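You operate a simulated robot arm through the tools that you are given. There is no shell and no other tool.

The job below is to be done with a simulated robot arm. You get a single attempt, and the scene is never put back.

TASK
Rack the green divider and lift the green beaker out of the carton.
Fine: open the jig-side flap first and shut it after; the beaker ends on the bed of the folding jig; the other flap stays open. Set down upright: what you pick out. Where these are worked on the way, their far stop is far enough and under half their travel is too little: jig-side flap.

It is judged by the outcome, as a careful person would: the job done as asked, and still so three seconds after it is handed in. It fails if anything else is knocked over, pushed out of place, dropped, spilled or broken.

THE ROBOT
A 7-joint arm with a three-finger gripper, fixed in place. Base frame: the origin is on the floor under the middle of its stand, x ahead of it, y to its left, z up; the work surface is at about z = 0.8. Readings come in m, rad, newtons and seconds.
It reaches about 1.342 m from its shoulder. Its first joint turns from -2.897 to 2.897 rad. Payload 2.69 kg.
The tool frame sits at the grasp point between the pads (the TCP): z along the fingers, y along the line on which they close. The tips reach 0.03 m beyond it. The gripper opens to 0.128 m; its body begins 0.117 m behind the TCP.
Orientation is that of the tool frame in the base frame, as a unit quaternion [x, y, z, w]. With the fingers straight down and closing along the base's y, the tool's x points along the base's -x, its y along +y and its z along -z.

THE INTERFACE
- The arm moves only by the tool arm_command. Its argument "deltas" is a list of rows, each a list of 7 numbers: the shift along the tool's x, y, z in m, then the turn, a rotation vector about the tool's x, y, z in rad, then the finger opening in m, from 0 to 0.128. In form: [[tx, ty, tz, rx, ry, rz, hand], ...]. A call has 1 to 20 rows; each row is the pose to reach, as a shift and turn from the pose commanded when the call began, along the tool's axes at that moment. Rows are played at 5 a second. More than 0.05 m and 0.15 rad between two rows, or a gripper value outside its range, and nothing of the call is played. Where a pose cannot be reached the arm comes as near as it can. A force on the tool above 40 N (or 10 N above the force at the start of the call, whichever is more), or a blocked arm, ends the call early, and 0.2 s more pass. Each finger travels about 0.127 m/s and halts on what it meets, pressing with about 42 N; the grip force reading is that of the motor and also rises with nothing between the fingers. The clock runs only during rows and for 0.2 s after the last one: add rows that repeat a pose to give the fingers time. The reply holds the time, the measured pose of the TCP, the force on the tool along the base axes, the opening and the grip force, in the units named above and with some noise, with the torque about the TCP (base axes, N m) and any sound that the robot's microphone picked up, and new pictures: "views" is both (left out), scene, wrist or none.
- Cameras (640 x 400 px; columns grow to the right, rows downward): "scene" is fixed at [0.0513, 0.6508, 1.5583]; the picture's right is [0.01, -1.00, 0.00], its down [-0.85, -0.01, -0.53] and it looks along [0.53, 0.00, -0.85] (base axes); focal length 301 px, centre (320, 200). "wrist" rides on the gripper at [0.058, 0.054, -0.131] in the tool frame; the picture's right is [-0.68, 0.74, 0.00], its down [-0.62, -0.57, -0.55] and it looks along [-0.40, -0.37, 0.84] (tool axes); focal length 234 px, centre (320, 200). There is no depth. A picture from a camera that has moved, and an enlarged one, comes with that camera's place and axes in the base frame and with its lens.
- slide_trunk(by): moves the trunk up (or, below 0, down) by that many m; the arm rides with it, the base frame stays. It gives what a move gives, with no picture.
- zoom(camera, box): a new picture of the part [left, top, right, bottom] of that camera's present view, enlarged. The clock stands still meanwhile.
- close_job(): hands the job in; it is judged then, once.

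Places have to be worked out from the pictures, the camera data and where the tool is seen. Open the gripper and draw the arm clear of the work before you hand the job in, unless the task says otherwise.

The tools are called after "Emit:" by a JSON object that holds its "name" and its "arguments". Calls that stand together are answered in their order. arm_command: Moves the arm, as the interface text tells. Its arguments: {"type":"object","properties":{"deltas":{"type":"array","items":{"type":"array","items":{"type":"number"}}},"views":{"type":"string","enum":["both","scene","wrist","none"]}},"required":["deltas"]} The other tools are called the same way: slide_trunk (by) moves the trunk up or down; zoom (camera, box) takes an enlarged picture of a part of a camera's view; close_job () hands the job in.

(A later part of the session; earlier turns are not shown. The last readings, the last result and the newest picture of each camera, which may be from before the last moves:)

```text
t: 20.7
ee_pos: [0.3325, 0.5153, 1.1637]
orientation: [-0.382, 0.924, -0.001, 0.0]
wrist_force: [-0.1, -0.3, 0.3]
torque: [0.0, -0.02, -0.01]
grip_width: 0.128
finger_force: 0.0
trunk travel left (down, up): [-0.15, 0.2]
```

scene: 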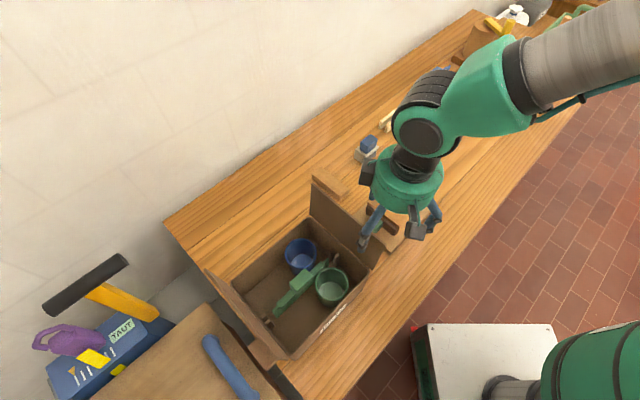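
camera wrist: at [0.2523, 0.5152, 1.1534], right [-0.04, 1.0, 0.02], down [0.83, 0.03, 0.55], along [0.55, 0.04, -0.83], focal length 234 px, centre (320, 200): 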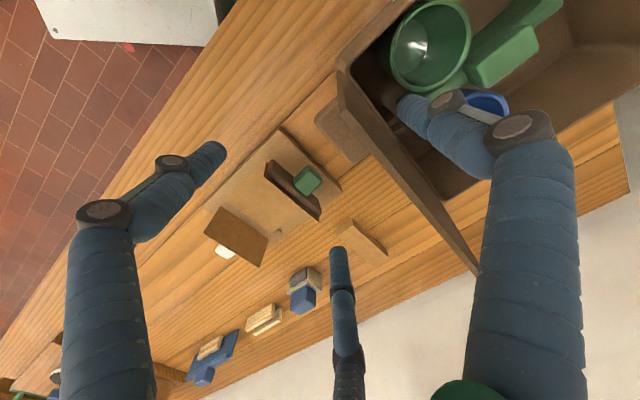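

Clear of the flap. Now I fly toward the rack while turning the wrist to +15° (the yaw I want for gripping the divider handle), so the camera looks along the slot.

Emit:
{"name": "arm_command", "arguments": {"deltas": [[-0.032, -0.0239, 0.0014, 0, 0, 0.1047, 0.128], [-0.0641, -0.0479, 0.0028, 0, 0, 0.2094, 0.128], [-0.0962, -0.0718, 0.0042, 0, 0, 0.3142, 0.128], [-0.1282, -0.0957, 0.0056, 0, 0, 0.4189, 0.128], [-0.1602, -0.1197, 0.007, 0, 0, 0.5236, 0.128], [-0.1923, -0.1436, 0.0084, 0, 0, 0.6283, 0.128], [-0.2244, -0.1675, 0.0098, 0, 0, 0.733, 0.128], [-0.2564, -0.1914, 0.0112, 0, 0, 0.8378, 0.128], [-0.2885, -0.2154, 0.0126, 0, 0, 0.9425, 0.128], [-0.3205, -0.2393, 0.014, 0, 0, 1.0472, 0.128], [-0.3205, -0.2393, 0.014, 0, 0, 1.0472, 0.128]]}}

Emit:
{"name": "zoom", "arguments": {"camera": "scene", "box": [340, 80, 440, 150]}}

```text
t: 23.1
ee_pos: [0.7297, 0.5756, 1.1497]
orientation: [0.131, 0.991, 0.001, 0.0]
wrist_force: [0.8, -0.4, -0.4]
torque: [0.01, 0.04, 0.01]
grip_width: 0.1279
finger_force: 0.2
trunk travel left (down, up): [-0.15, 0.2]
camera wrist: at [0.6862, 0.6431, 1.2802], right [0.85, 0.53, 0.0], down [0.45, -0.71, 0.55], along [0.29, -0.46, -0.84], focal length 234 px, centre (320, 200)
```

scene: 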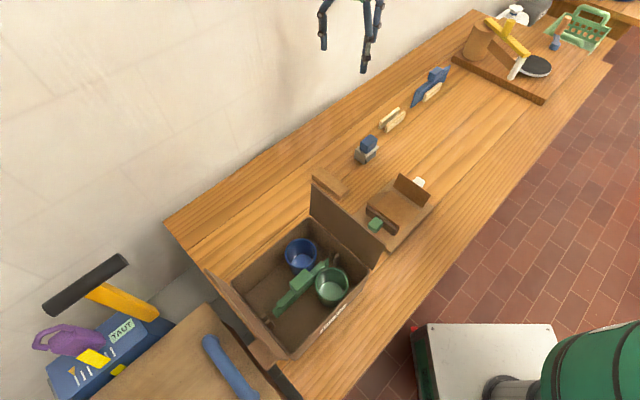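
wrist: 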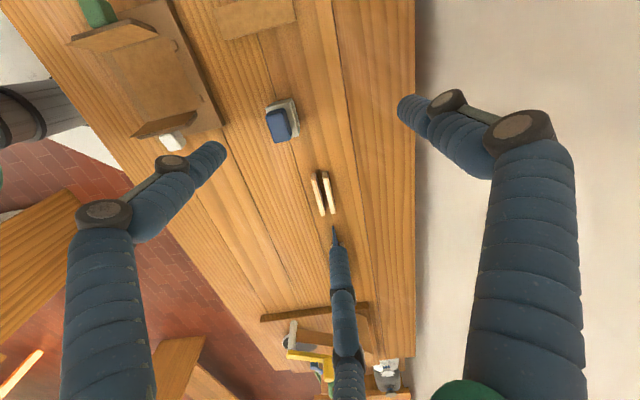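

```text
5.71 times, centred on (390, 115) of scene
camera zoom: at [0.0513, 0.6508, 1.5583], right [0.01, -1.0, 0.0], down [-0.85, -0.01, -0.53], along [0.53, 0.0, -0.85], focal length 1720 px, centre (-80, 686)
```

zoom: 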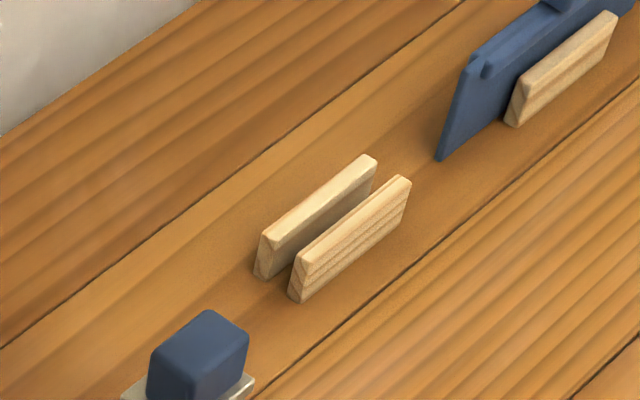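

The rack is well in view. I enlarge it in the wrist picture to get the slot's line and width.

Emit:
{"name": "zoom", "arguments": {"camera": "wrist", "box": [272, 155, 372, 230]}}

Emit:
{"name": "zoom", "arguments": {"camera": "scene", "box": [400, 55, 470, 115]}}

```text
5.33 times, centred on (322, 192) of wrist
camera zoom: at [0.6862, 0.6431, 1.2802], right [0.85, 0.53, 0.0], down [0.45, -0.71, 0.55], along [0.29, -0.46, -0.84], focal length 1249 px, centre (309, 240)
```

zoom: 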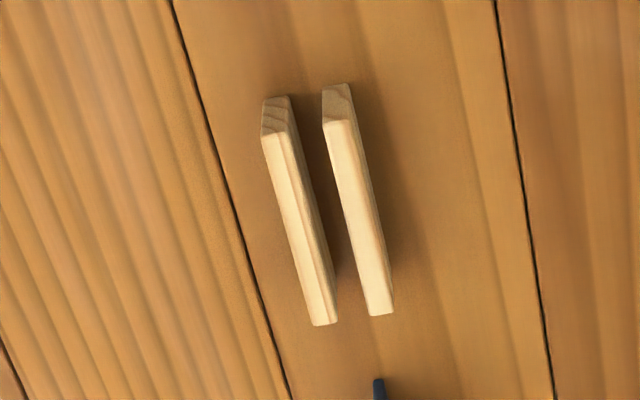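

```text
6.67 times, centred on (435, 85) of scene
camera zoom: at [0.0513, 0.6508, 1.5583], right [0.01, -1.0, 0.0], down [-0.85, -0.01, -0.53], along [0.53, 0.0, -0.85], focal length 2007 px, centre (-447, 967)
```

zoom: 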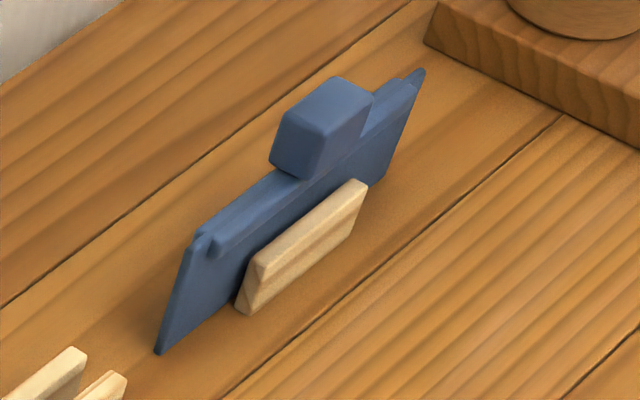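

From this view the slot runs parallel to the bench at w≈0.886, from u≈0.26 to 0.357 (centre u≈0.308), about 14 mm wide with rails ~34 mm high. Now I return over the divider handle, setting the hand to 60 mm opening.

Emit:
{"name": "arm_command", "arguments": {"deltas": [[0.0448, -0.001, 0, 0, 0, 0, 0.1], [0.0896, -0.002, 0, 0, 0, 0, 0.08], [0.1343, -0.0031, 0, 0, 0, 0, 0.06], [0.1791, -0.0041, 0, 0, 0, 0, 0.06], [0.2239, -0.0051, 0, 0, 0, 0, 0.06], [0.2687, -0.0061, 0, 0, 0, 0, 0.06], [0.3135, -0.0071, 0, 0, 0, 0, 0.06], [0.3582, -0.0081, 0, 0, 0, 0, 0.06], [0.403, -0.0092, 0, 0, 0, 0, 0.06], [0.4478, -0.0102, 0, 0, 0, 0, 0.06], [0.4926, -0.0112, 0, 0, 0, 0, 0.06], [0.4926, -0.0112, 0, 0, 0, 0, 0.06]]}}

Emit:
{"name": "zoom", "arguments": {"camera": "wrist", "box": [220, 60, 440, 210]}}

```text
t: 25.7
ee_pos: [0.2477, 0.692, 1.1502]
orientation: [0.131, 0.991, 0.0, 0.001]
wrist_force: [0.2, 0.4, 0.7]
torque: [-0.04, -0.08, 0.0]
grip_width: 0.0599
finger_force: 0.0
trunk travel left (down, up): [-0.15, 0.2]
camera wrist: at [0.2045, 0.7595, 1.2805], right [0.84, 0.54, 0.0], down [0.45, -0.71, 0.55], along [0.3, -0.46, -0.83], focal length 234 px, centre (320, 200)
```

scene: 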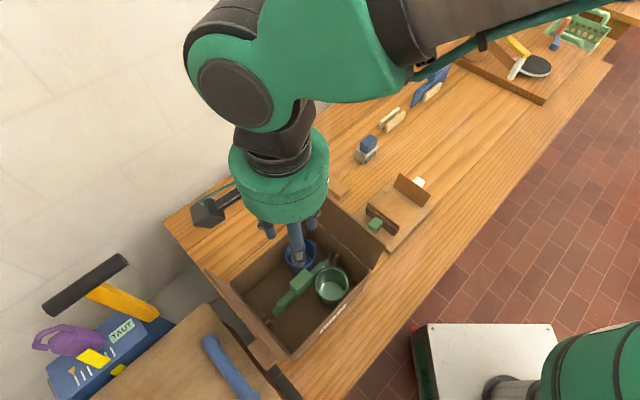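
wrist: 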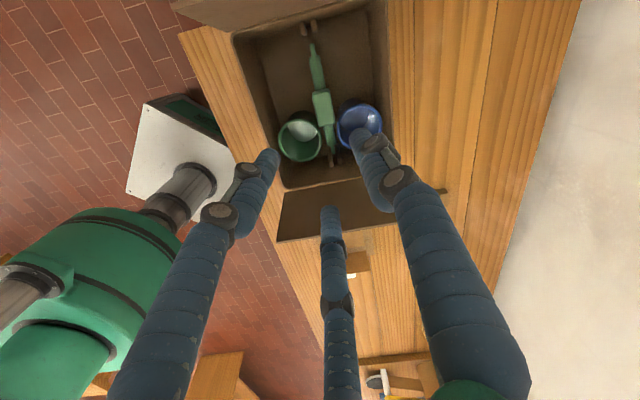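

```text
2.67 times, centred on (330, 135) of wrist
camera zoom: at [0.2045, 0.7595, 1.2805], right [0.84, 0.54, 0.0], down [0.45, -0.71, 0.55], along [0.3, -0.46, -0.83], focal length 624 px, centre (293, 373)
```

zoom: 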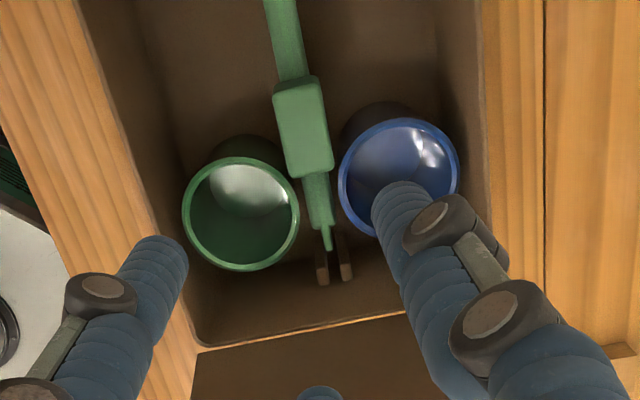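

The handle sits right between the beakers as computed. I enlarge it once more to pin down its edges before descending.

Emit:
{"name": "zoom", "arguments": {"camera": "wrist", "box": [275, 70, 375, 160]}}

Emit:
{"name": "zoom", "arguments": {"camera": "scene", "box": [260, 230, 360, 330]}}

```text
4.44 times, centred on (325, 115) of wrist
camera zoom: at [0.2045, 0.7595, 1.2805], right [0.84, 0.54, 0.0], down [0.45, -0.71, 0.55], along [0.3, -0.46, -0.83], focal length 1041 px, centre (298, 578)
```

zoom: 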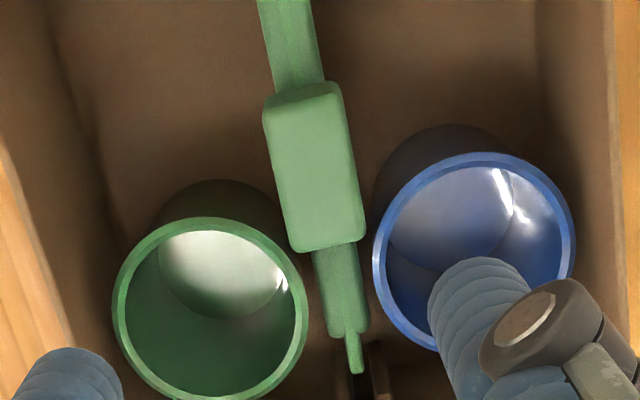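

```text
4.00 times, centred on (310, 280) of scene
camera zoom: at [0.0513, 0.6508, 1.5583], right [0.01, -1.0, 0.0], down [-0.85, -0.01, -0.53], along [0.53, 0.0, -0.85], focal length 1204 px, centre (360, -120)
```

zoom: 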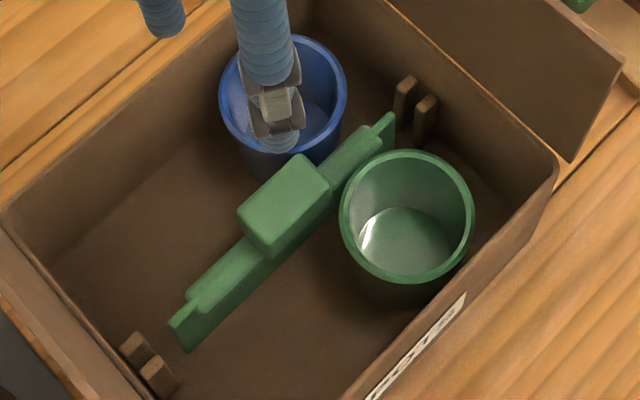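

Handle centre refined to u≈−0.312, w≈0.669; its body reaches from z≈0.854 to 0.905, so the fingers have about 5 cm to hold. I shift by 6 mm and descend to just above the beaker rims, then check alignment.

Emit:
{"name": "arm_command", "arguments": {"deltas": [[-0.0047, 0.0042, 0.04, 0, 0, 0, 0.056], [-0.0047, 0.0042, 0.08, 0, 0, 0, 0.056], [-0.0047, 0.0042, 0.12, 0, 0, 0, 0.056], [-0.0047, 0.0042, 0.16, 0, 0, 0, 0.056], [-0.0047, 0.0042, 0.195, 0, 0, 0, 0.056], [-0.0047, 0.0042, 0.195, 0, 0, 0, 0.056]]}}

Emit:
{"name": "zoom", "arguments": {"camera": "wrist", "box": [200, 60, 460, 240]}}

Emit:
{"name": "zoom", "arguments": {"camera": "scene", "box": [250, 220, 370, 330]}}

```text
t: 27.1
ee_pos: [0.2555, 0.6946, 0.9551]
orientation: [0.131, 0.991, 0.0, 0.002]
wrist_force: [-0.4, 0.1, 0.2]
torque: [-0.05, -0.02, -0.02]
grip_width: 0.0561
finger_force: 0.0
trunk travel left (down, up): [-0.15, 0.2]
camera wrist: at [0.2125, 0.7629, 1.0841], right [0.84, 0.54, 0.0], down [0.45, -0.71, 0.55], along [0.3, -0.46, -0.83], focal length 234 px, centre (320, 200)
```

scene: 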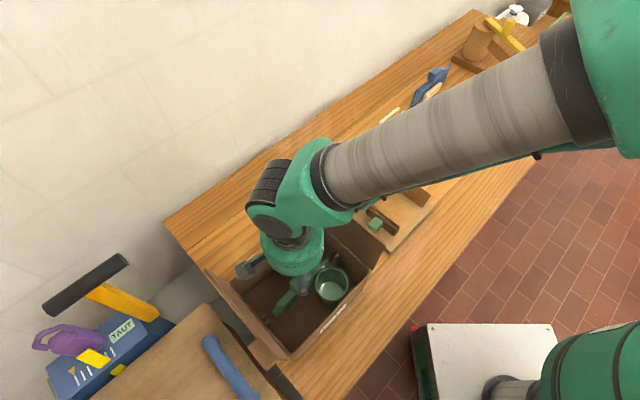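
wrist: 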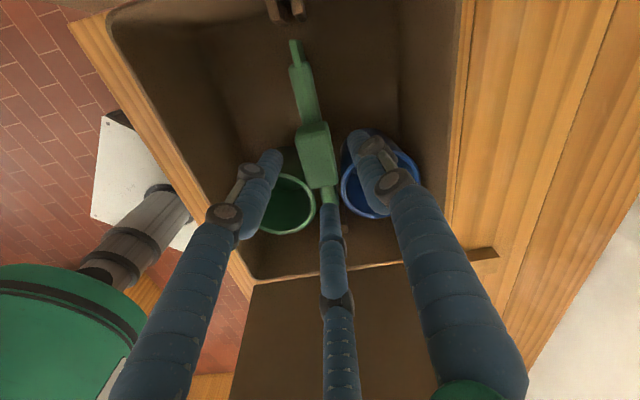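

```text
2.22 times, centred on (330, 150) of wrist
camera zoom: at [0.2125, 0.7629, 1.0841], right [0.84, 0.54, 0.0], down [0.45, -0.71, 0.55], along [0.3, -0.46, -0.83], focal length 520 px, centre (298, 311)
```

zoom: 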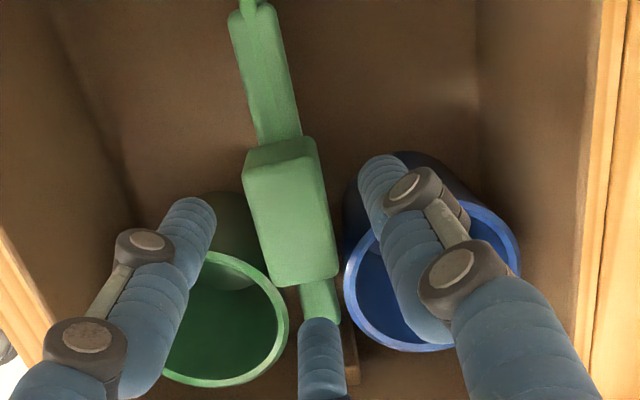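

```text
3.64 times, centred on (310, 275) of scene
camera zoom: at [0.0513, 0.6508, 1.5583], right [0.01, -1.0, 0.0], down [-0.85, -0.01, -0.53], along [0.53, 0.0, -0.85], focal length 1095 px, centre (356, -73)
```

zoom: 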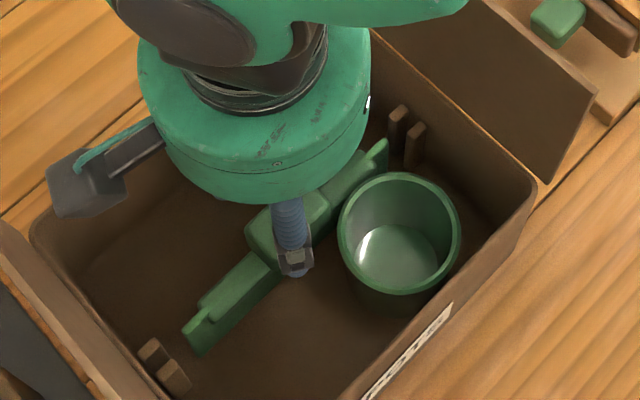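

The tool axis projects within about 2 mm of the handle centre, and the jig-side finger lies midway between the two rims. I narrow the hand slightly and descend the last 4.8 cm.

Emit:
{"name": "arm_command", "arguments": {"deltas": [[0.001, 0.0005, 0.01, 0, 0, 0, 0.051], [0.001, 0.0005, 0.02, 0, 0, 0, 0.051], [0.001, 0.0005, 0.03, 0, 0, 0, 0.051], [0.001, 0.0005, 0.04, 0, 0, 0, 0.051], [0.001, 0.0005, 0.048, 0, 0, 0, 0.051], [0.001, 0.0005, 0.048, 0, 0, 0, 0.051]], "views": "wrist"}}

Emit:
{"name": "zoom", "arguments": {"camera": "wrist", "box": [200, 60, 460, 240]}}

```text
t: 28.5
ee_pos: [0.2547, 0.694, 0.9062]
orientation: [0.131, 0.991, 0.0, 0.002]
wrist_force: [0.3, 0.0, -0.7]
torque: [0.0, -0.01, 0.02]
grip_width: 0.0537
finger_force: 0.2
trunk travel left (down, up): [-0.15, 0.2]
camera wrist: at [0.2117, 0.7631, 1.036], right [0.84, 0.54, 0.0], down [0.45, -0.71, 0.55], along [0.3, -0.46, -0.83], focal length 234 px, centre (320, 200)
```

wrist: 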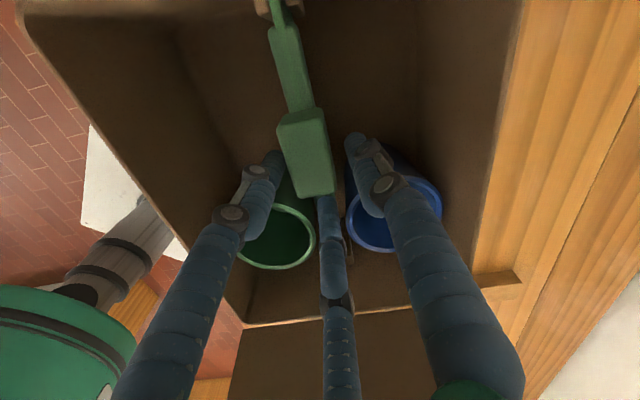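

```text
2.22 times, centred on (330, 150) of wrist
camera zoom: at [0.2117, 0.7631, 1.036], right [0.84, 0.54, 0.0], down [0.45, -0.71, 0.55], along [0.3, -0.46, -0.83], focal length 520 px, centre (298, 311)
```

zoom: 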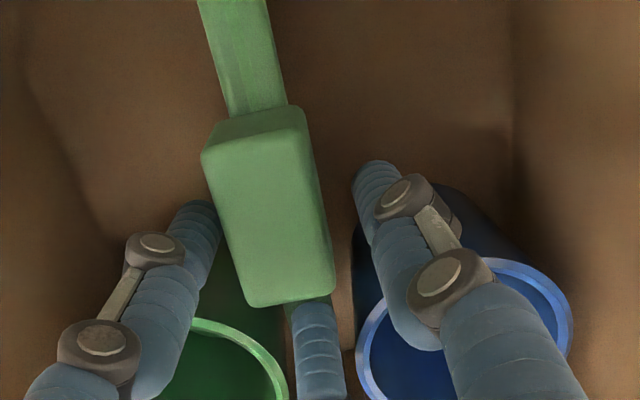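

All three fingers are beside the handle with no contact force. I close on it.

Emit:
{"name": "arm_command", "arguments": {"deltas": [[0, 0, 0, 0, 0, 0, 0.044], [0, 0, 0, 0, 0, 0, 0.036], [0, 0, 0, 0, 0, 0, 0.028], [0, 0, 0, 0, 0, 0, 0.018], [0, 0, 0, 0, 0, 0, 0.0], [0, 0, 0, 0, 0, 0, 0.0], [0, 0, 0, 0, 0, 0, 0.0]], "views": "wrist"}}

Emit:
{"name": "zoom", "arguments": {"camera": "wrist", "box": [200, 60, 460, 240]}}

```text
t: 30.1
ee_pos: [0.2542, 0.6952, 0.9069]
orientation: [0.131, 0.991, 0.0, 0.0]
wrist_force: [1.1, -0.3, -0.3]
torque: [-0.07, -0.07, -0.02]
grip_width: 0.0324
finger_force: 42.5
trunk travel left (down, up): [-0.15, 0.2]
camera wrist: at [0.2117, 0.7629, 1.0366], right [0.84, 0.54, 0.0], down [0.45, -0.71, 0.55], along [0.3, -0.46, -0.84], focal length 234 px, centre (320, 200)
```

wrist: 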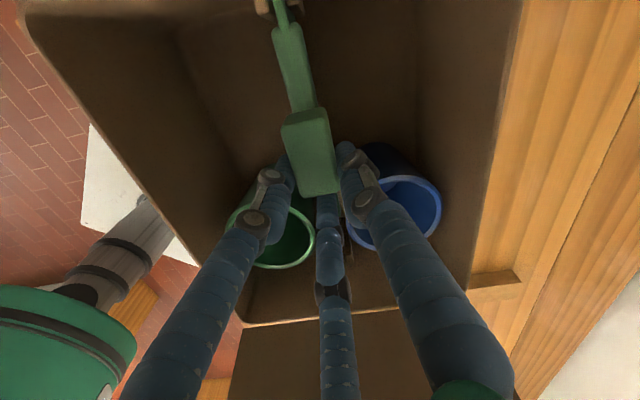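

```text
2.22 times, centred on (330, 150) of wrist
camera zoom: at [0.2117, 0.7629, 1.0366], right [0.84, 0.54, 0.0], down [0.45, -0.71, 0.55], along [0.3, -0.46, -0.84], focal length 520 px, centre (298, 311)
```

zoom: 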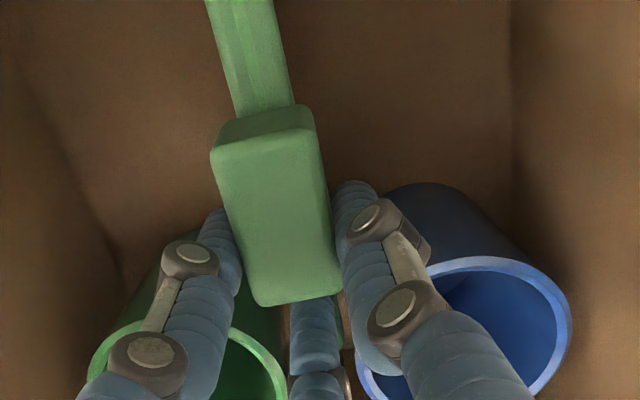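

The fingers hold with 42 N, but in the picture the handle seems to lie further to one side of the tool axis than expected. I check the scene view before lifting.

Emit:
{"name": "zoom", "arguments": {"camera": "scene", "box": [230, 220, 370, 340]}}

Emit:
{"name": "zoom", "arguments": {"camera": "wrist", "box": [220, 0, 420, 120]}}

```text
3.33 times, centred on (300, 280) of scene
camera zoom: at [0.0513, 0.6508, 1.5583], right [0.01, -1.0, 0.0], down [-0.85, -0.01, -0.53], along [0.53, 0.0, -0.85], focal length 1004 px, centre (387, -67)
```

zoom: 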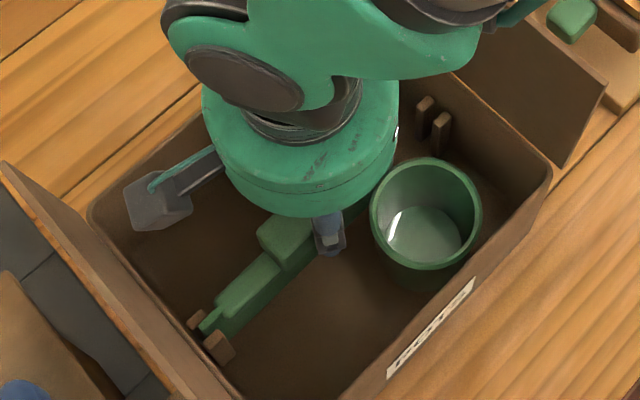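

```text
3.20 times, centred on (320, 60) of wrist
camera zoom: at [0.2117, 0.7629, 1.0366], right [0.84, 0.54, 0.0], down [0.45, -0.71, 0.55], along [0.3, -0.46, -0.84], focal length 749 px, centre (320, 648)
```

zoom: 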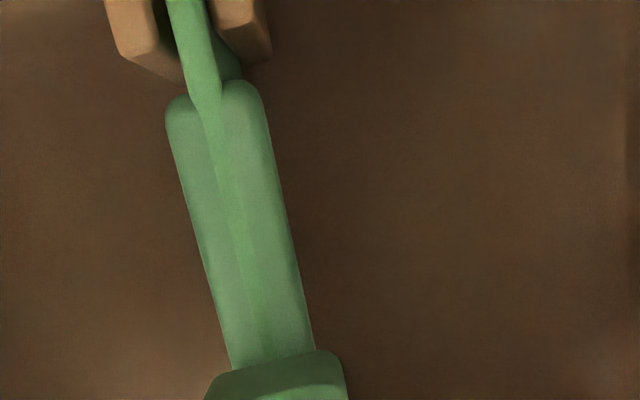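

The scene view shows the divider slid about 2 cm along the bench, so its end is now in the far post pair and the handle centre is at u≈−0.335; it still stands upright. I open slightly, shift 2.2 cm to centre on the handle, and look again before closing.

Emit:
{"name": "arm_command", "arguments": {"deltas": [[0, 0, 0, 0, 0, 0, 0.05], [0, 0, 0, 0, 0, 0, 0.06], [0.0095, 0.006, 0, 0, 0, 0, 0.06], [0.019, 0.012, 0, 0, 0, 0, 0.06], [0.019, 0.012, 0, 0, 0, 0, 0.06]], "views": "both"}}

Emit:
{"name": "zoom", "arguments": {"camera": "wrist", "box": [200, 60, 460, 240]}}

Emit:
{"name": "zoom", "arguments": {"camera": "scene", "box": [230, 220, 370, 340]}}

```text
t: 31.3
ee_pos: [0.2397, 0.7112, 0.9068]
orientation: [0.132, 0.991, 0.0, 0.002]
wrist_force: [-0.2, 0.6, 0.2]
torque: [0.02, -0.01, 0.02]
grip_width: 0.0601
finger_force: 0.0
trunk travel left (down, up): [-0.15, 0.2]
camera wrist: at [0.196, 0.7798, 1.0369], right [0.84, 0.54, 0.0], down [0.45, -0.71, 0.55], along [0.3, -0.46, -0.83], focal length 234 px, centre (320, 200)
```

scene: 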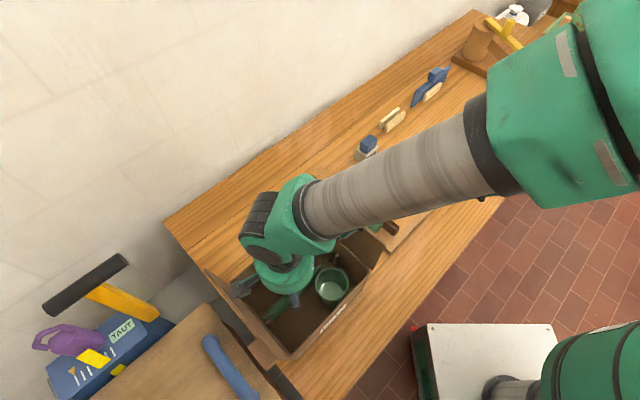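
wrist: 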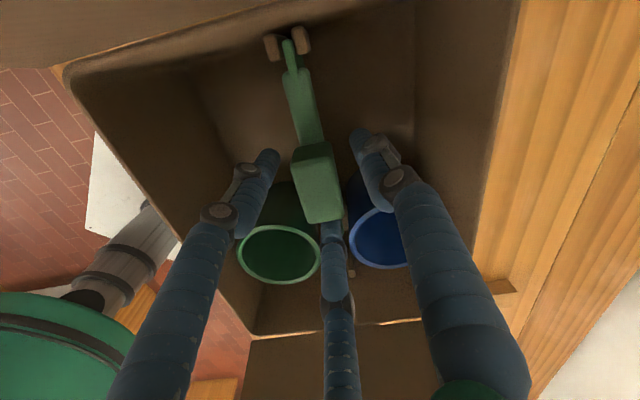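

```text
2.22 times, centred on (330, 150) of wrist
camera zoom: at [0.196, 0.7798, 1.0369], right [0.84, 0.54, 0.0], down [0.45, -0.71, 0.55], along [0.3, -0.46, -0.83], focal length 520 px, centre (298, 311)
```

zoom: 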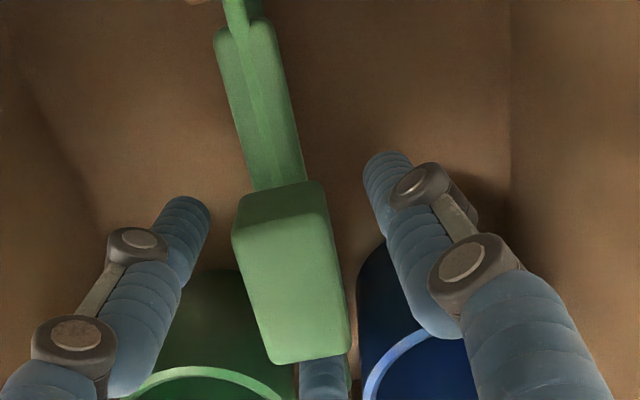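

```text
3.33 times, centred on (300, 280) of scene
camera zoom: at [0.0513, 0.6508, 1.5583], right [0.01, -1.0, 0.0], down [-0.85, -0.01, -0.53], along [0.53, 0.0, -0.85], focal length 1004 px, centre (387, -67)
```

zoom: 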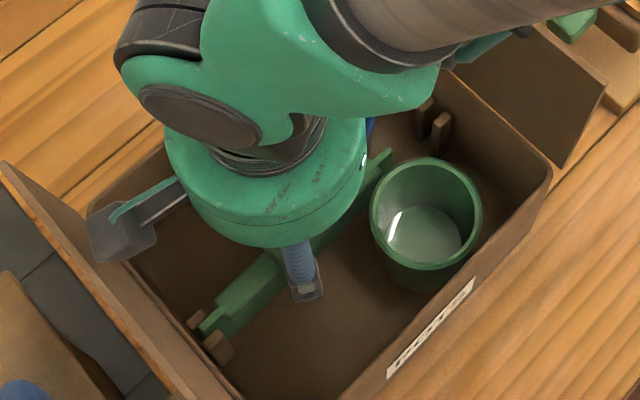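

Now the handle is centred between the fingers. I close on it again.

Emit:
{"name": "arm_command", "arguments": {"deltas": [[0, 0, 0, 0, 0, 0, 0.05], [0, 0, 0, 0, 0, 0, 0.042], [0, 0, 0, 0, 0, 0, 0.034], [0, 0, 0, 0, 0, 0, 0.026], [0, 0, 0, 0, 0, 0, 0.01], [0, 0, 0, 0, 0, 0, 0.0], [0, 0, 0, 0, 0, 0, 0.0]], "views": "wrist"}}

Emit:
{"name": "zoom", "arguments": {"camera": "wrist", "box": [200, 60, 460, 240]}}

```text
t: 32.9
ee_pos: [0.2408, 0.7092, 0.9076]
orientation: [0.131, 0.991, 0.0, 0.001]
wrist_force: [19.8, -24.1, 2.2]
torque: [-0.93, -0.59, 0.35]
grip_width: 0.0331
finger_force: 42.6
trunk travel left (down, up): [-0.15, 0.2]
camera wrist: at [0.1972, 0.7778, 1.0366], right [0.84, 0.54, 0.0], down [0.45, -0.7, 0.55], along [0.29, -0.47, -0.83], focal length 234 px, centre (320, 200)
```

wrist: 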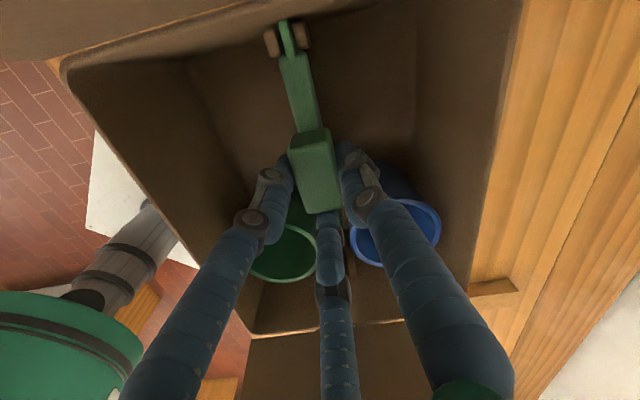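

```text
2.22 times, centred on (330, 150) of wrist
camera zoom: at [0.1972, 0.7778, 1.0366], right [0.84, 0.54, 0.0], down [0.45, -0.7, 0.55], along [0.29, -0.47, -0.83], focal length 520 px, centre (298, 311)
```

zoom: 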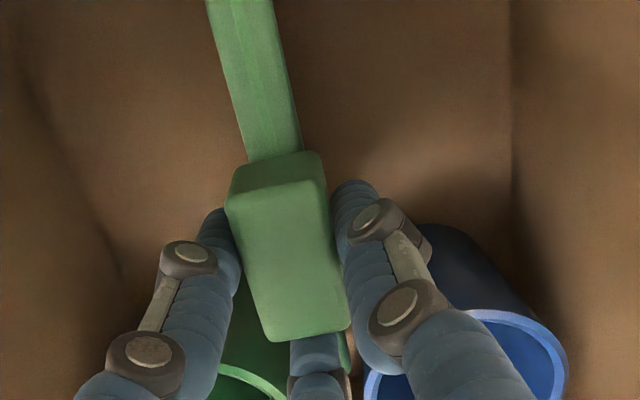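

The handle is gripped near its middle, but the divider's end presses the far wall (about 31 N). I relieve that by moving 6 mm toward the jig, then lift slowly a few centimetres.

Emit:
{"name": "arm_command", "arguments": {"deltas": [[-0.0026, -0.0015, 0, 0, 0, 0, 0.0], [-0.0052, -0.003, 0, 0, 0, 0, 0.0], [-0.0052, -0.003, -0.01, 0, 0, 0, 0.0], [-0.0052, -0.003, -0.02, 0, 0, 0, 0.0], [-0.0052, -0.003, -0.03, 0, 0, 0, 0.0], [-0.0052, -0.003, -0.03, 0, 0, 0, 0.0]]}}

Emit:
{"name": "zoom", "arguments": {"camera": "wrist", "box": [200, 0, 460, 240]}}

Emit:
{"name": "zoom", "arguments": {"camera": "scene", "box": [230, 220, 370, 340]}}

```text
t: 34.3
ee_pos: [0.2436, 0.7075, 0.9378]
orientation: [0.131, 0.991, -0.001, 0.001]
wrist_force: [0.3, -0.1, -0.6]
torque: [0.02, 0.02, 0.06]
grip_width: 0.0328
finger_force: 42.0
trunk travel left (down, up): [-0.15, 0.2]
camera wrist: at [0.2008, 0.7759, 1.0673], right [0.84, 0.54, 0.0], down [0.45, -0.71, 0.55], along [0.3, -0.46, -0.84], focal length 234 px, centre (320, 200)
```

scene: 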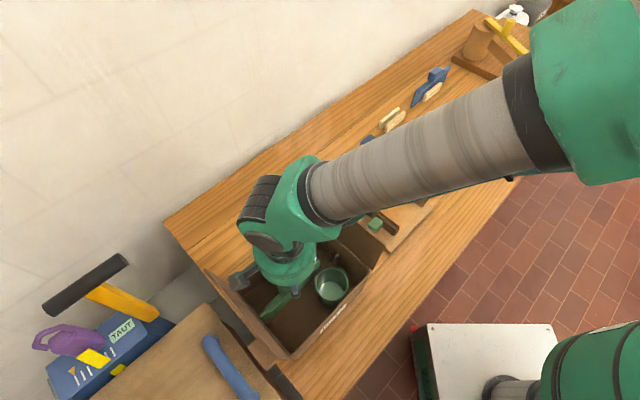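
wrist: 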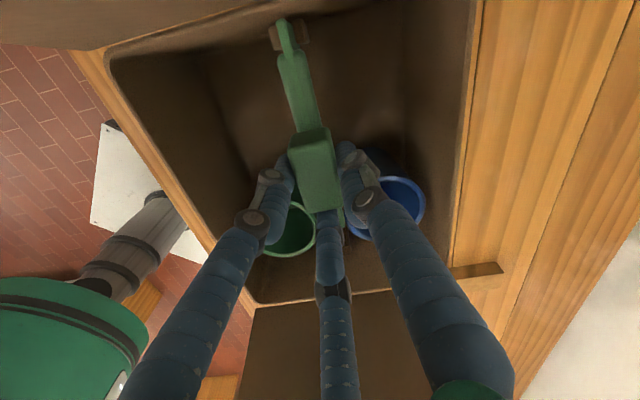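

```text
1.67 times, centred on (330, 120) of wrist
camera zoom: at [0.2008, 0.7759, 1.0673], right [0.84, 0.54, 0.0], down [0.45, -0.71, 0.55], along [0.3, -0.46, -0.84], focal length 390 px, centre (303, 333)
```

zoom: 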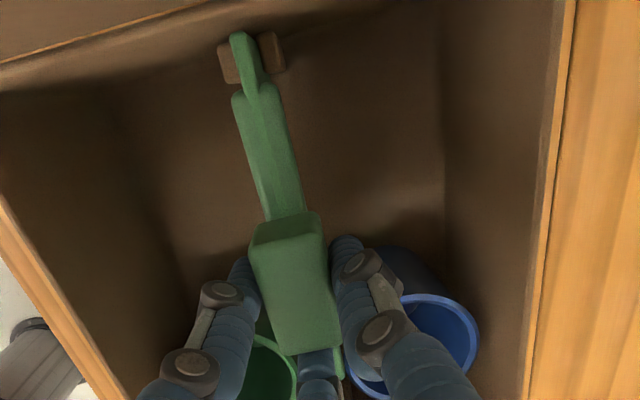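

```text
3.33 times, centred on (300, 280) of scene
camera zoom: at [0.0513, 0.6508, 1.5583], right [0.01, -1.0, 0.0], down [-0.85, -0.01, -0.53], along [0.53, 0.0, -0.85], focal length 1004 px, centre (387, -67)
```

zoom: 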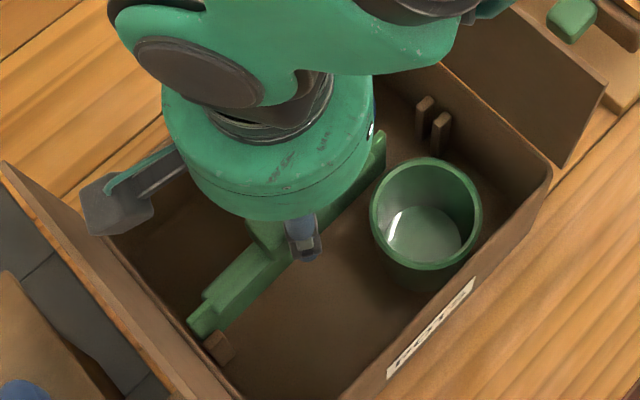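

The divider rises freely with the hand. I lift it straight up until its lower edge clears the open flap (z≈1.04).

Emit:
{"name": "arm_command", "arguments": {"deltas": [[-0.0017, -0.001, -0.035, 0, 0, 0, 0.0], [-0.0035, -0.002, -0.07, 0, 0, 0, 0.0], [-0.0035, -0.002, -0.11, 0, 0, 0, 0.0], [-0.0035, -0.002, -0.15, 0, 0, 0, 0.0], [-0.0035, -0.002, -0.19, 0, 0, 0, 0.0], [-0.0035, -0.002, -0.235, 0, 0, 0, 0.0], [-0.0035, -0.002, -0.235, 0, 0, 0, 0.0]]}}

```text
t: 35.9
ee_pos: [0.2457, 0.705, 1.1726]
orientation: [0.131, 0.991, -0.001, 0.0]
wrist_force: [0.6, -0.2, -0.7]
torque: [0.02, 0.0, -0.02]
grip_width: 0.0328
finger_force: 41.8
trunk travel left (down, up): [-0.15, 0.2]
camera wrist: at [0.2027, 0.7721, 1.3025], right [0.84, 0.54, 0.0], down [0.45, -0.71, 0.55], along [0.3, -0.46, -0.84], focal length 234 px, centre (320, 200)
```

scene: 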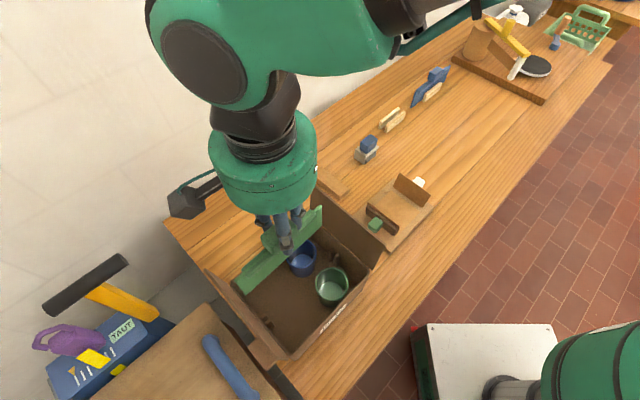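
wrist: 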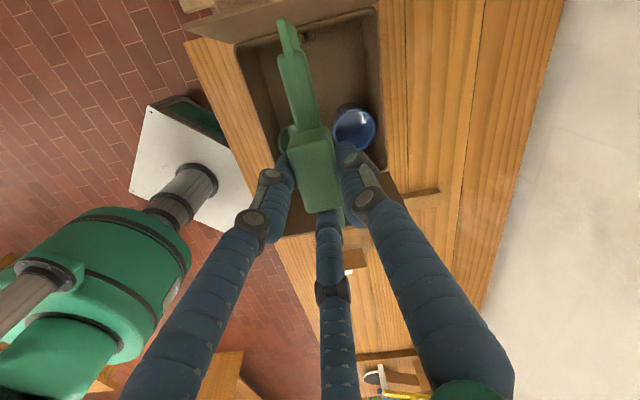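

The divider hangs level, beakers undisturbed. I enlarge the wrist view to measure how the plate lies relative to the tool axis.

Emit:
{"name": "zoom", "arguments": {"camera": "wrist", "box": [240, 0, 400, 100]}}

Emit:
{"name": "zoom", "arguments": {"camera": "wrist", "box": [250, 100, 410, 220]}}

Emit:
{"name": "zoom", "arguments": {"camera": "scene", "box": [210, 190, 350, 310]}}

```text
4.00 times, centred on (320, 50) of wrist
camera zoom: at [0.2027, 0.7721, 1.3025], right [0.84, 0.54, 0.0], down [0.45, -0.71, 0.55], along [0.3, -0.46, -0.84], focal length 937 px, centre (320, 800)
```

zoom: 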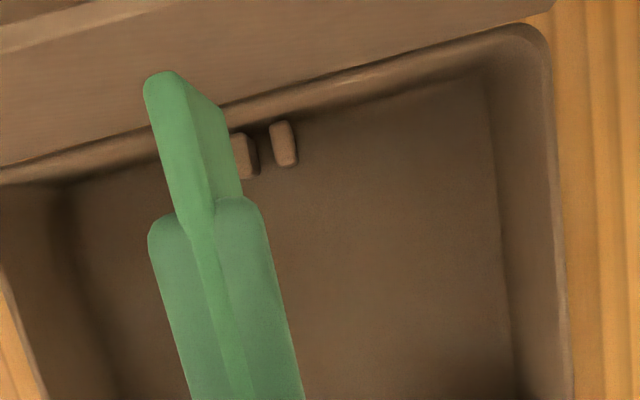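

```text
3.33 times, centred on (330, 160) of wrist
camera zoom: at [0.2027, 0.7721, 1.3025], right [0.84, 0.54, 0.0], down [0.45, -0.71, 0.55], along [0.3, -0.46, -0.84], focal length 781 px, centre (287, 333)
```

zoom: 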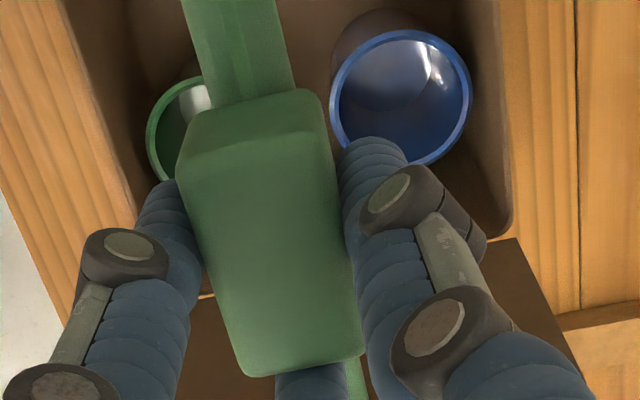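

```text
3.33 times, centred on (280, 250) of scene
camera zoom: at [0.0513, 0.6508, 1.5583], right [0.01, -1.0, 0.0], down [-0.85, -0.01, -0.53], along [0.53, 0.0, -0.85], focal length 1004 px, centre (453, 33)
```

zoom: 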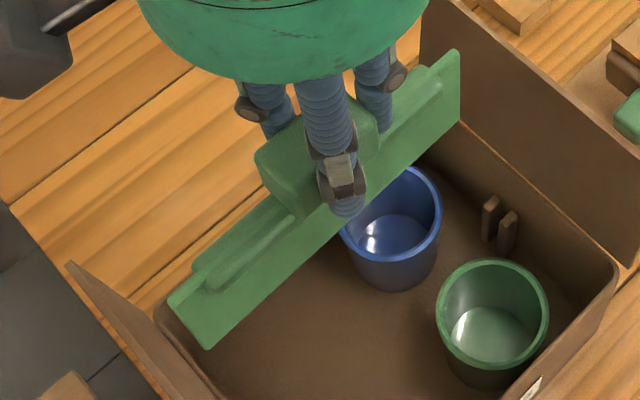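

The plate is about 6 mm thick, lies along the bench direction, its centre about 8 mm toward the carton from the tool axis; the slot is ~14 mm. I carry it at this height to above the rack.

Emit:
{"name": "arm_command", "arguments": {"deltas": [[-0.0132, -0.0027, 0, 0, 0, 0, 0.0], [-0.0397, -0.0081, 0, 0, 0, 0, 0.0], [-0.0795, -0.0161, 0, 0, 0, 0, 0.0], [-0.1225, -0.0248, 0, 0, 0, 0, 0.0], [-0.1655, -0.0336, 0, 0, 0, 0, 0.0], [-0.2086, -0.0423, 0, 0, 0, 0, 0.0], [-0.2516, -0.051, 0, 0, 0, 0, 0.0], [-0.2946, -0.0597, 0, 0, 0, 0, 0.0], [-0.3377, -0.0684, 0, 0, 0, 0, 0.0], [-0.3807, -0.0772, 0, 0, 0, 0, 0.0], [-0.4238, -0.0859, 0, 0, 0, 0, 0.0], [-0.4668, -0.0946, 0, 0, 0, 0, 0.0], [-0.5098, -0.1033, 0, 0, 0, 0, 0.0], [-0.5529, -0.1121, 0, 0, 0, 0, 0.0], [-0.5959, -0.1208, 0, 0, 0, 0, 0.0], [-0.6323, -0.1281, 0, 0, 0, 0, 0.0], [-0.6555, -0.1328, 0, 0, 0, 0, 0.0], [-0.6621, -0.1342, 0, 0, 0, 0, 0.0], [-0.6621, -0.1342, 0, 0, 0, 0, 0.0]]}}

```text
t: 39.9
ee_pos: [0.8514, 0.4026, 1.1731]
orientation: [0.13, 0.991, -0.001, 0.001]
wrist_force: [-0.5, 0.6, -0.8]
torque: [0.02, 0.01, -0.02]
grip_width: 0.0326
finger_force: 42.0
trunk travel left (down, up): [-0.15, 0.2]
camera wrist: at [0.8078, 0.4705, 1.3031], right [0.84, 0.54, 0.0], down [0.45, -0.71, 0.55], along [0.3, -0.46, -0.84], focal length 234 px, centre (320, 200)
```

scene: 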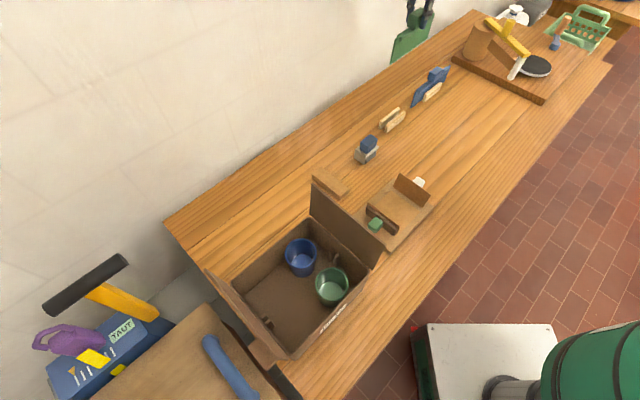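
wrist: 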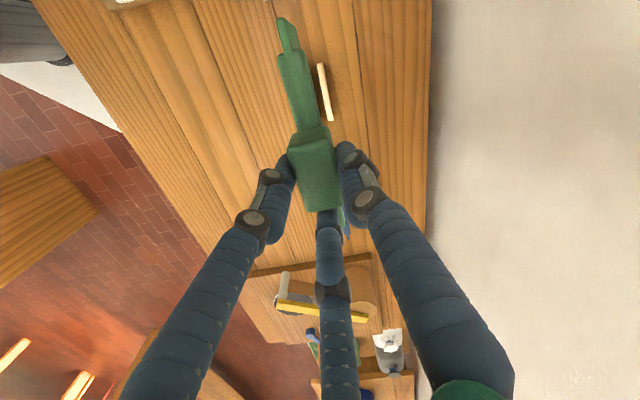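

The divider is over the rack; the far rail shows beside the plate. I enlarge to check the alignment of plate and slot.

Emit:
{"name": "zoom", "arguments": {"camera": "wrist", "box": [260, 0, 400, 140]}}

Emit:
{"name": "zoom", "arguments": {"camera": "scene", "box": [360, 20, 450, 140]}}

```text
2.86 times, centred on (330, 70) of wrist
camera zoom: at [0.8078, 0.4705, 1.3031], right [0.84, 0.54, 0.0], down [0.45, -0.71, 0.55], along [0.3, -0.46, -0.84], focal length 669 px, centre (291, 571)
```

zoom: 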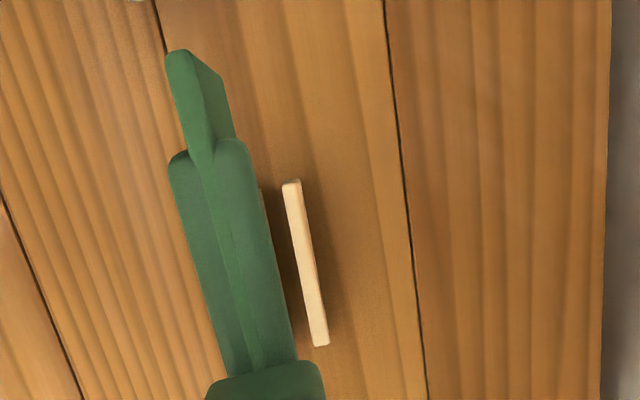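

```text
3.33 times, centred on (405, 80) of scene
camera zoom: at [0.0513, 0.6508, 1.5583], right [0.01, -1.0, 0.0], down [-0.85, -0.01, -0.53], along [0.53, 0.0, -0.85], focal length 1004 px, centre (37, 600)
```

zoom: 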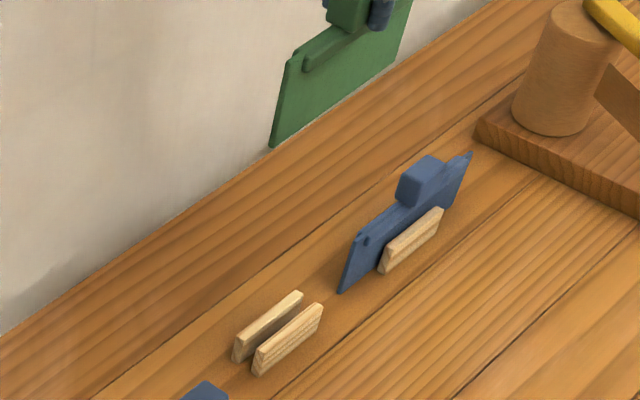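

Rail inner edge, slot centre (w≈0.886) and plate position agree within about a millimetre, and the plate hangs vertical. I lower to just above the rails and check again.

Emit:
{"name": "arm_command", "arguments": {"deltas": [[0, 0, 0.04, 0, 0, 0, 0.0], [0, 0, 0.08, 0, 0, 0, 0.0], [0, 0, 0.12, 0, 0, 0, 0.0], [0, 0, 0.16, 0, 0, 0, 0.0], [0, 0, 0.2, 0, 0, 0, 0.0], [0, 0, 0.225, 0, 0, 0, 0.0], [0, 0, 0.225, 0, 0, 0, 0.0]]}}

Emit:
{"name": "zoom", "arguments": {"camera": "wrist", "box": [260, 0, 400, 140]}}

Emit:
{"name": "zoom", "arguments": {"camera": "scene", "box": [360, 70, 430, 140]}}

```text
t: 41.5
ee_pos: [0.8496, 0.4023, 0.9479]
orientation: [0.131, 0.991, 0.0, 0.001]
wrist_force: [-0.3, -0.1, -0.8]
torque: [-0.01, 0.01, 0.02]
grip_width: 0.0324
finger_force: 42.0
trunk travel left (down, up): [-0.15, 0.2]
camera wrist: at [0.8078, 0.4709, 1.0779], right [0.84, 0.54, 0.0], down [0.45, -0.71, 0.55], along [0.3, -0.46, -0.84], focal length 234 px, centre (320, 200)
```

scene: 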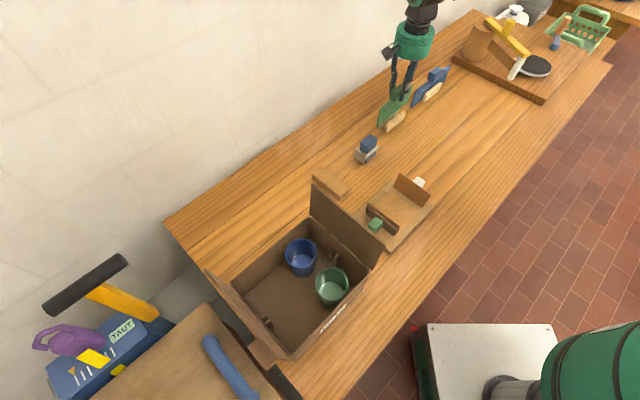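
wrist: 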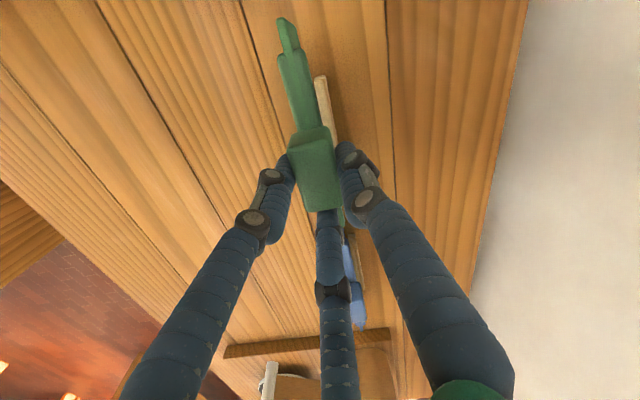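

```text
2.86 times, centred on (330, 70) of wrist
camera zoom: at [0.8078, 0.4709, 1.0779], right [0.84, 0.54, 0.0], down [0.45, -0.71, 0.55], along [0.3, -0.46, -0.84], focal length 669 px, centre (291, 571)
```

zoom: 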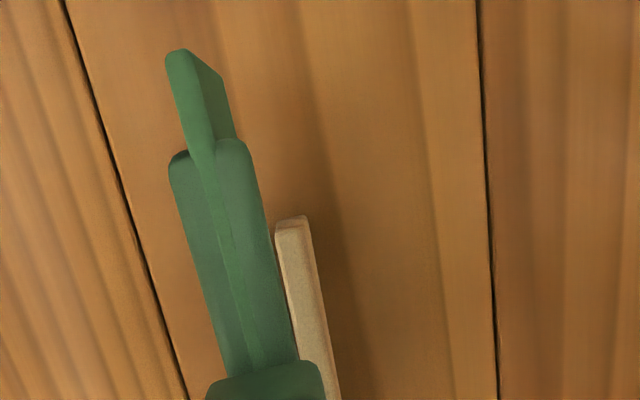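

```text
5.71 times, centred on (395, 105) of scene
camera zoom: at [0.0513, 0.6508, 1.5583], right [0.01, -1.0, 0.0], down [-0.85, -0.01, -0.53], along [0.53, 0.0, -0.85], focal length 1720 px, centre (-109, 743)
```

zoom: 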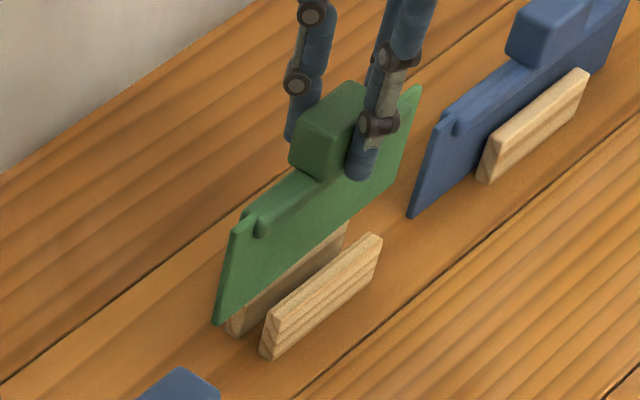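

Plate bottom (w≈0.884) and slot centre (≈0.883) agree in the scene camera too. I lower it slowly into the slot until it touches the bench.

Emit:
{"name": "arm_command", "arguments": {"deltas": [[0, 0, 0.007, 0, 0, 0, 0.0], [0, 0, 0.014, 0, 0, 0, 0.0], [0, 0, 0.021, 0, 0, 0, 0.0], [0, 0, 0.028, 0, 0, 0, 0.0], [0, 0, 0.034, 0, 0, 0, 0.0], [0, 0, 0.034, 0, 0, 0, 0.0]]}}

Emit:
{"name": "zoom", "arguments": {"camera": "scene", "box": [360, 70, 430, 140]}}

```text
t: 42.9
ee_pos: [0.85, 0.4029, 0.9136]
orientation: [0.132, 0.991, -0.001, 0.001]
wrist_force: [0.6, 0.9, -0.9]
torque: [-0.02, 0.01, 0.0]
grip_width: 0.0326
finger_force: 41.9
trunk travel left (down, up): [-0.15, 0.2]
camera wrist: at [0.8078, 0.4707, 1.0436], right [0.84, 0.54, 0.0], down [0.45, -0.71, 0.55], along [0.3, -0.46, -0.84], focal length 234 px, centre (320, 200)
```

scene: 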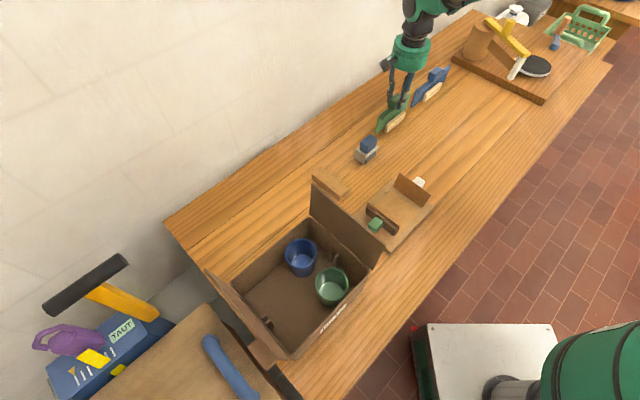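
wrist: 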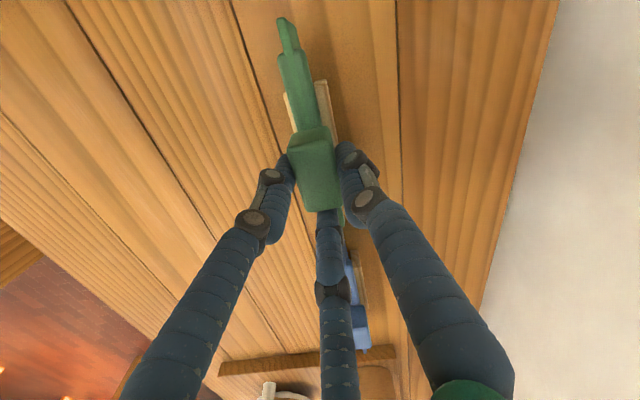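

```text
5.71 times, centred on (395, 105) of scene
camera zoom: at [0.0513, 0.6508, 1.5583], right [0.01, -1.0, 0.0], down [-0.85, -0.01, -0.53], along [0.53, 0.0, -0.85], focal length 1720 px, centre (-109, 743)
```

zoom: 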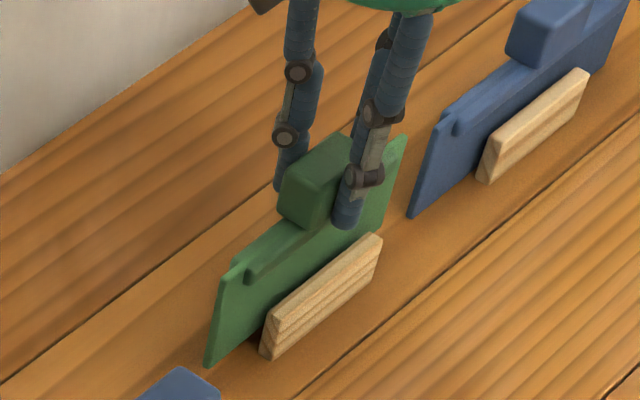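

The plate is between the rails without resistance. I lower the last centimetre in small steps until the bench is felt.

Emit:
{"name": "arm_command", "arguments": {"deltas": [[0, 0, 0.003, 0, 0, 0, 0.0], [0, 0, 0.006, 0, 0, 0, 0.0], [0, 0, 0.008, 0, 0, 0, 0.0], [0, 0, 0.01, 0, 0, 0, 0.0], [0, 0, 0.011, 0, 0, 0, 0.0]], "views": "none"}}

Emit:
{"name": "zoom", "arguments": {"camera": "scene", "box": [360, 70, 430, 140]}}

```text
t: 44.1
ee_pos: [0.8506, 0.4035, 0.9029]
orientation: [0.132, 0.991, -0.001, 0.001]
wrist_force: [0.4, 0.3, 0.3]
torque: [-0.02, -0.01, 0.04]
grip_width: 0.0324
finger_force: 41.8
trunk travel left (down, up): [-0.15, 0.2]
```

```text
5.71 times, centred on (395, 105) of scene
camera zoom: at [0.0513, 0.6508, 1.5583], right [0.01, -1.0, 0.0], down [-0.85, -0.01, -0.53], along [0.53, 0.0, -0.85], focal length 1720 px, centre (-109, 743)
```

zoom: 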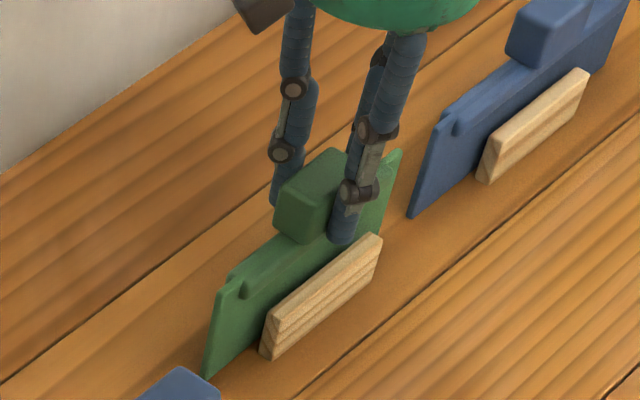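

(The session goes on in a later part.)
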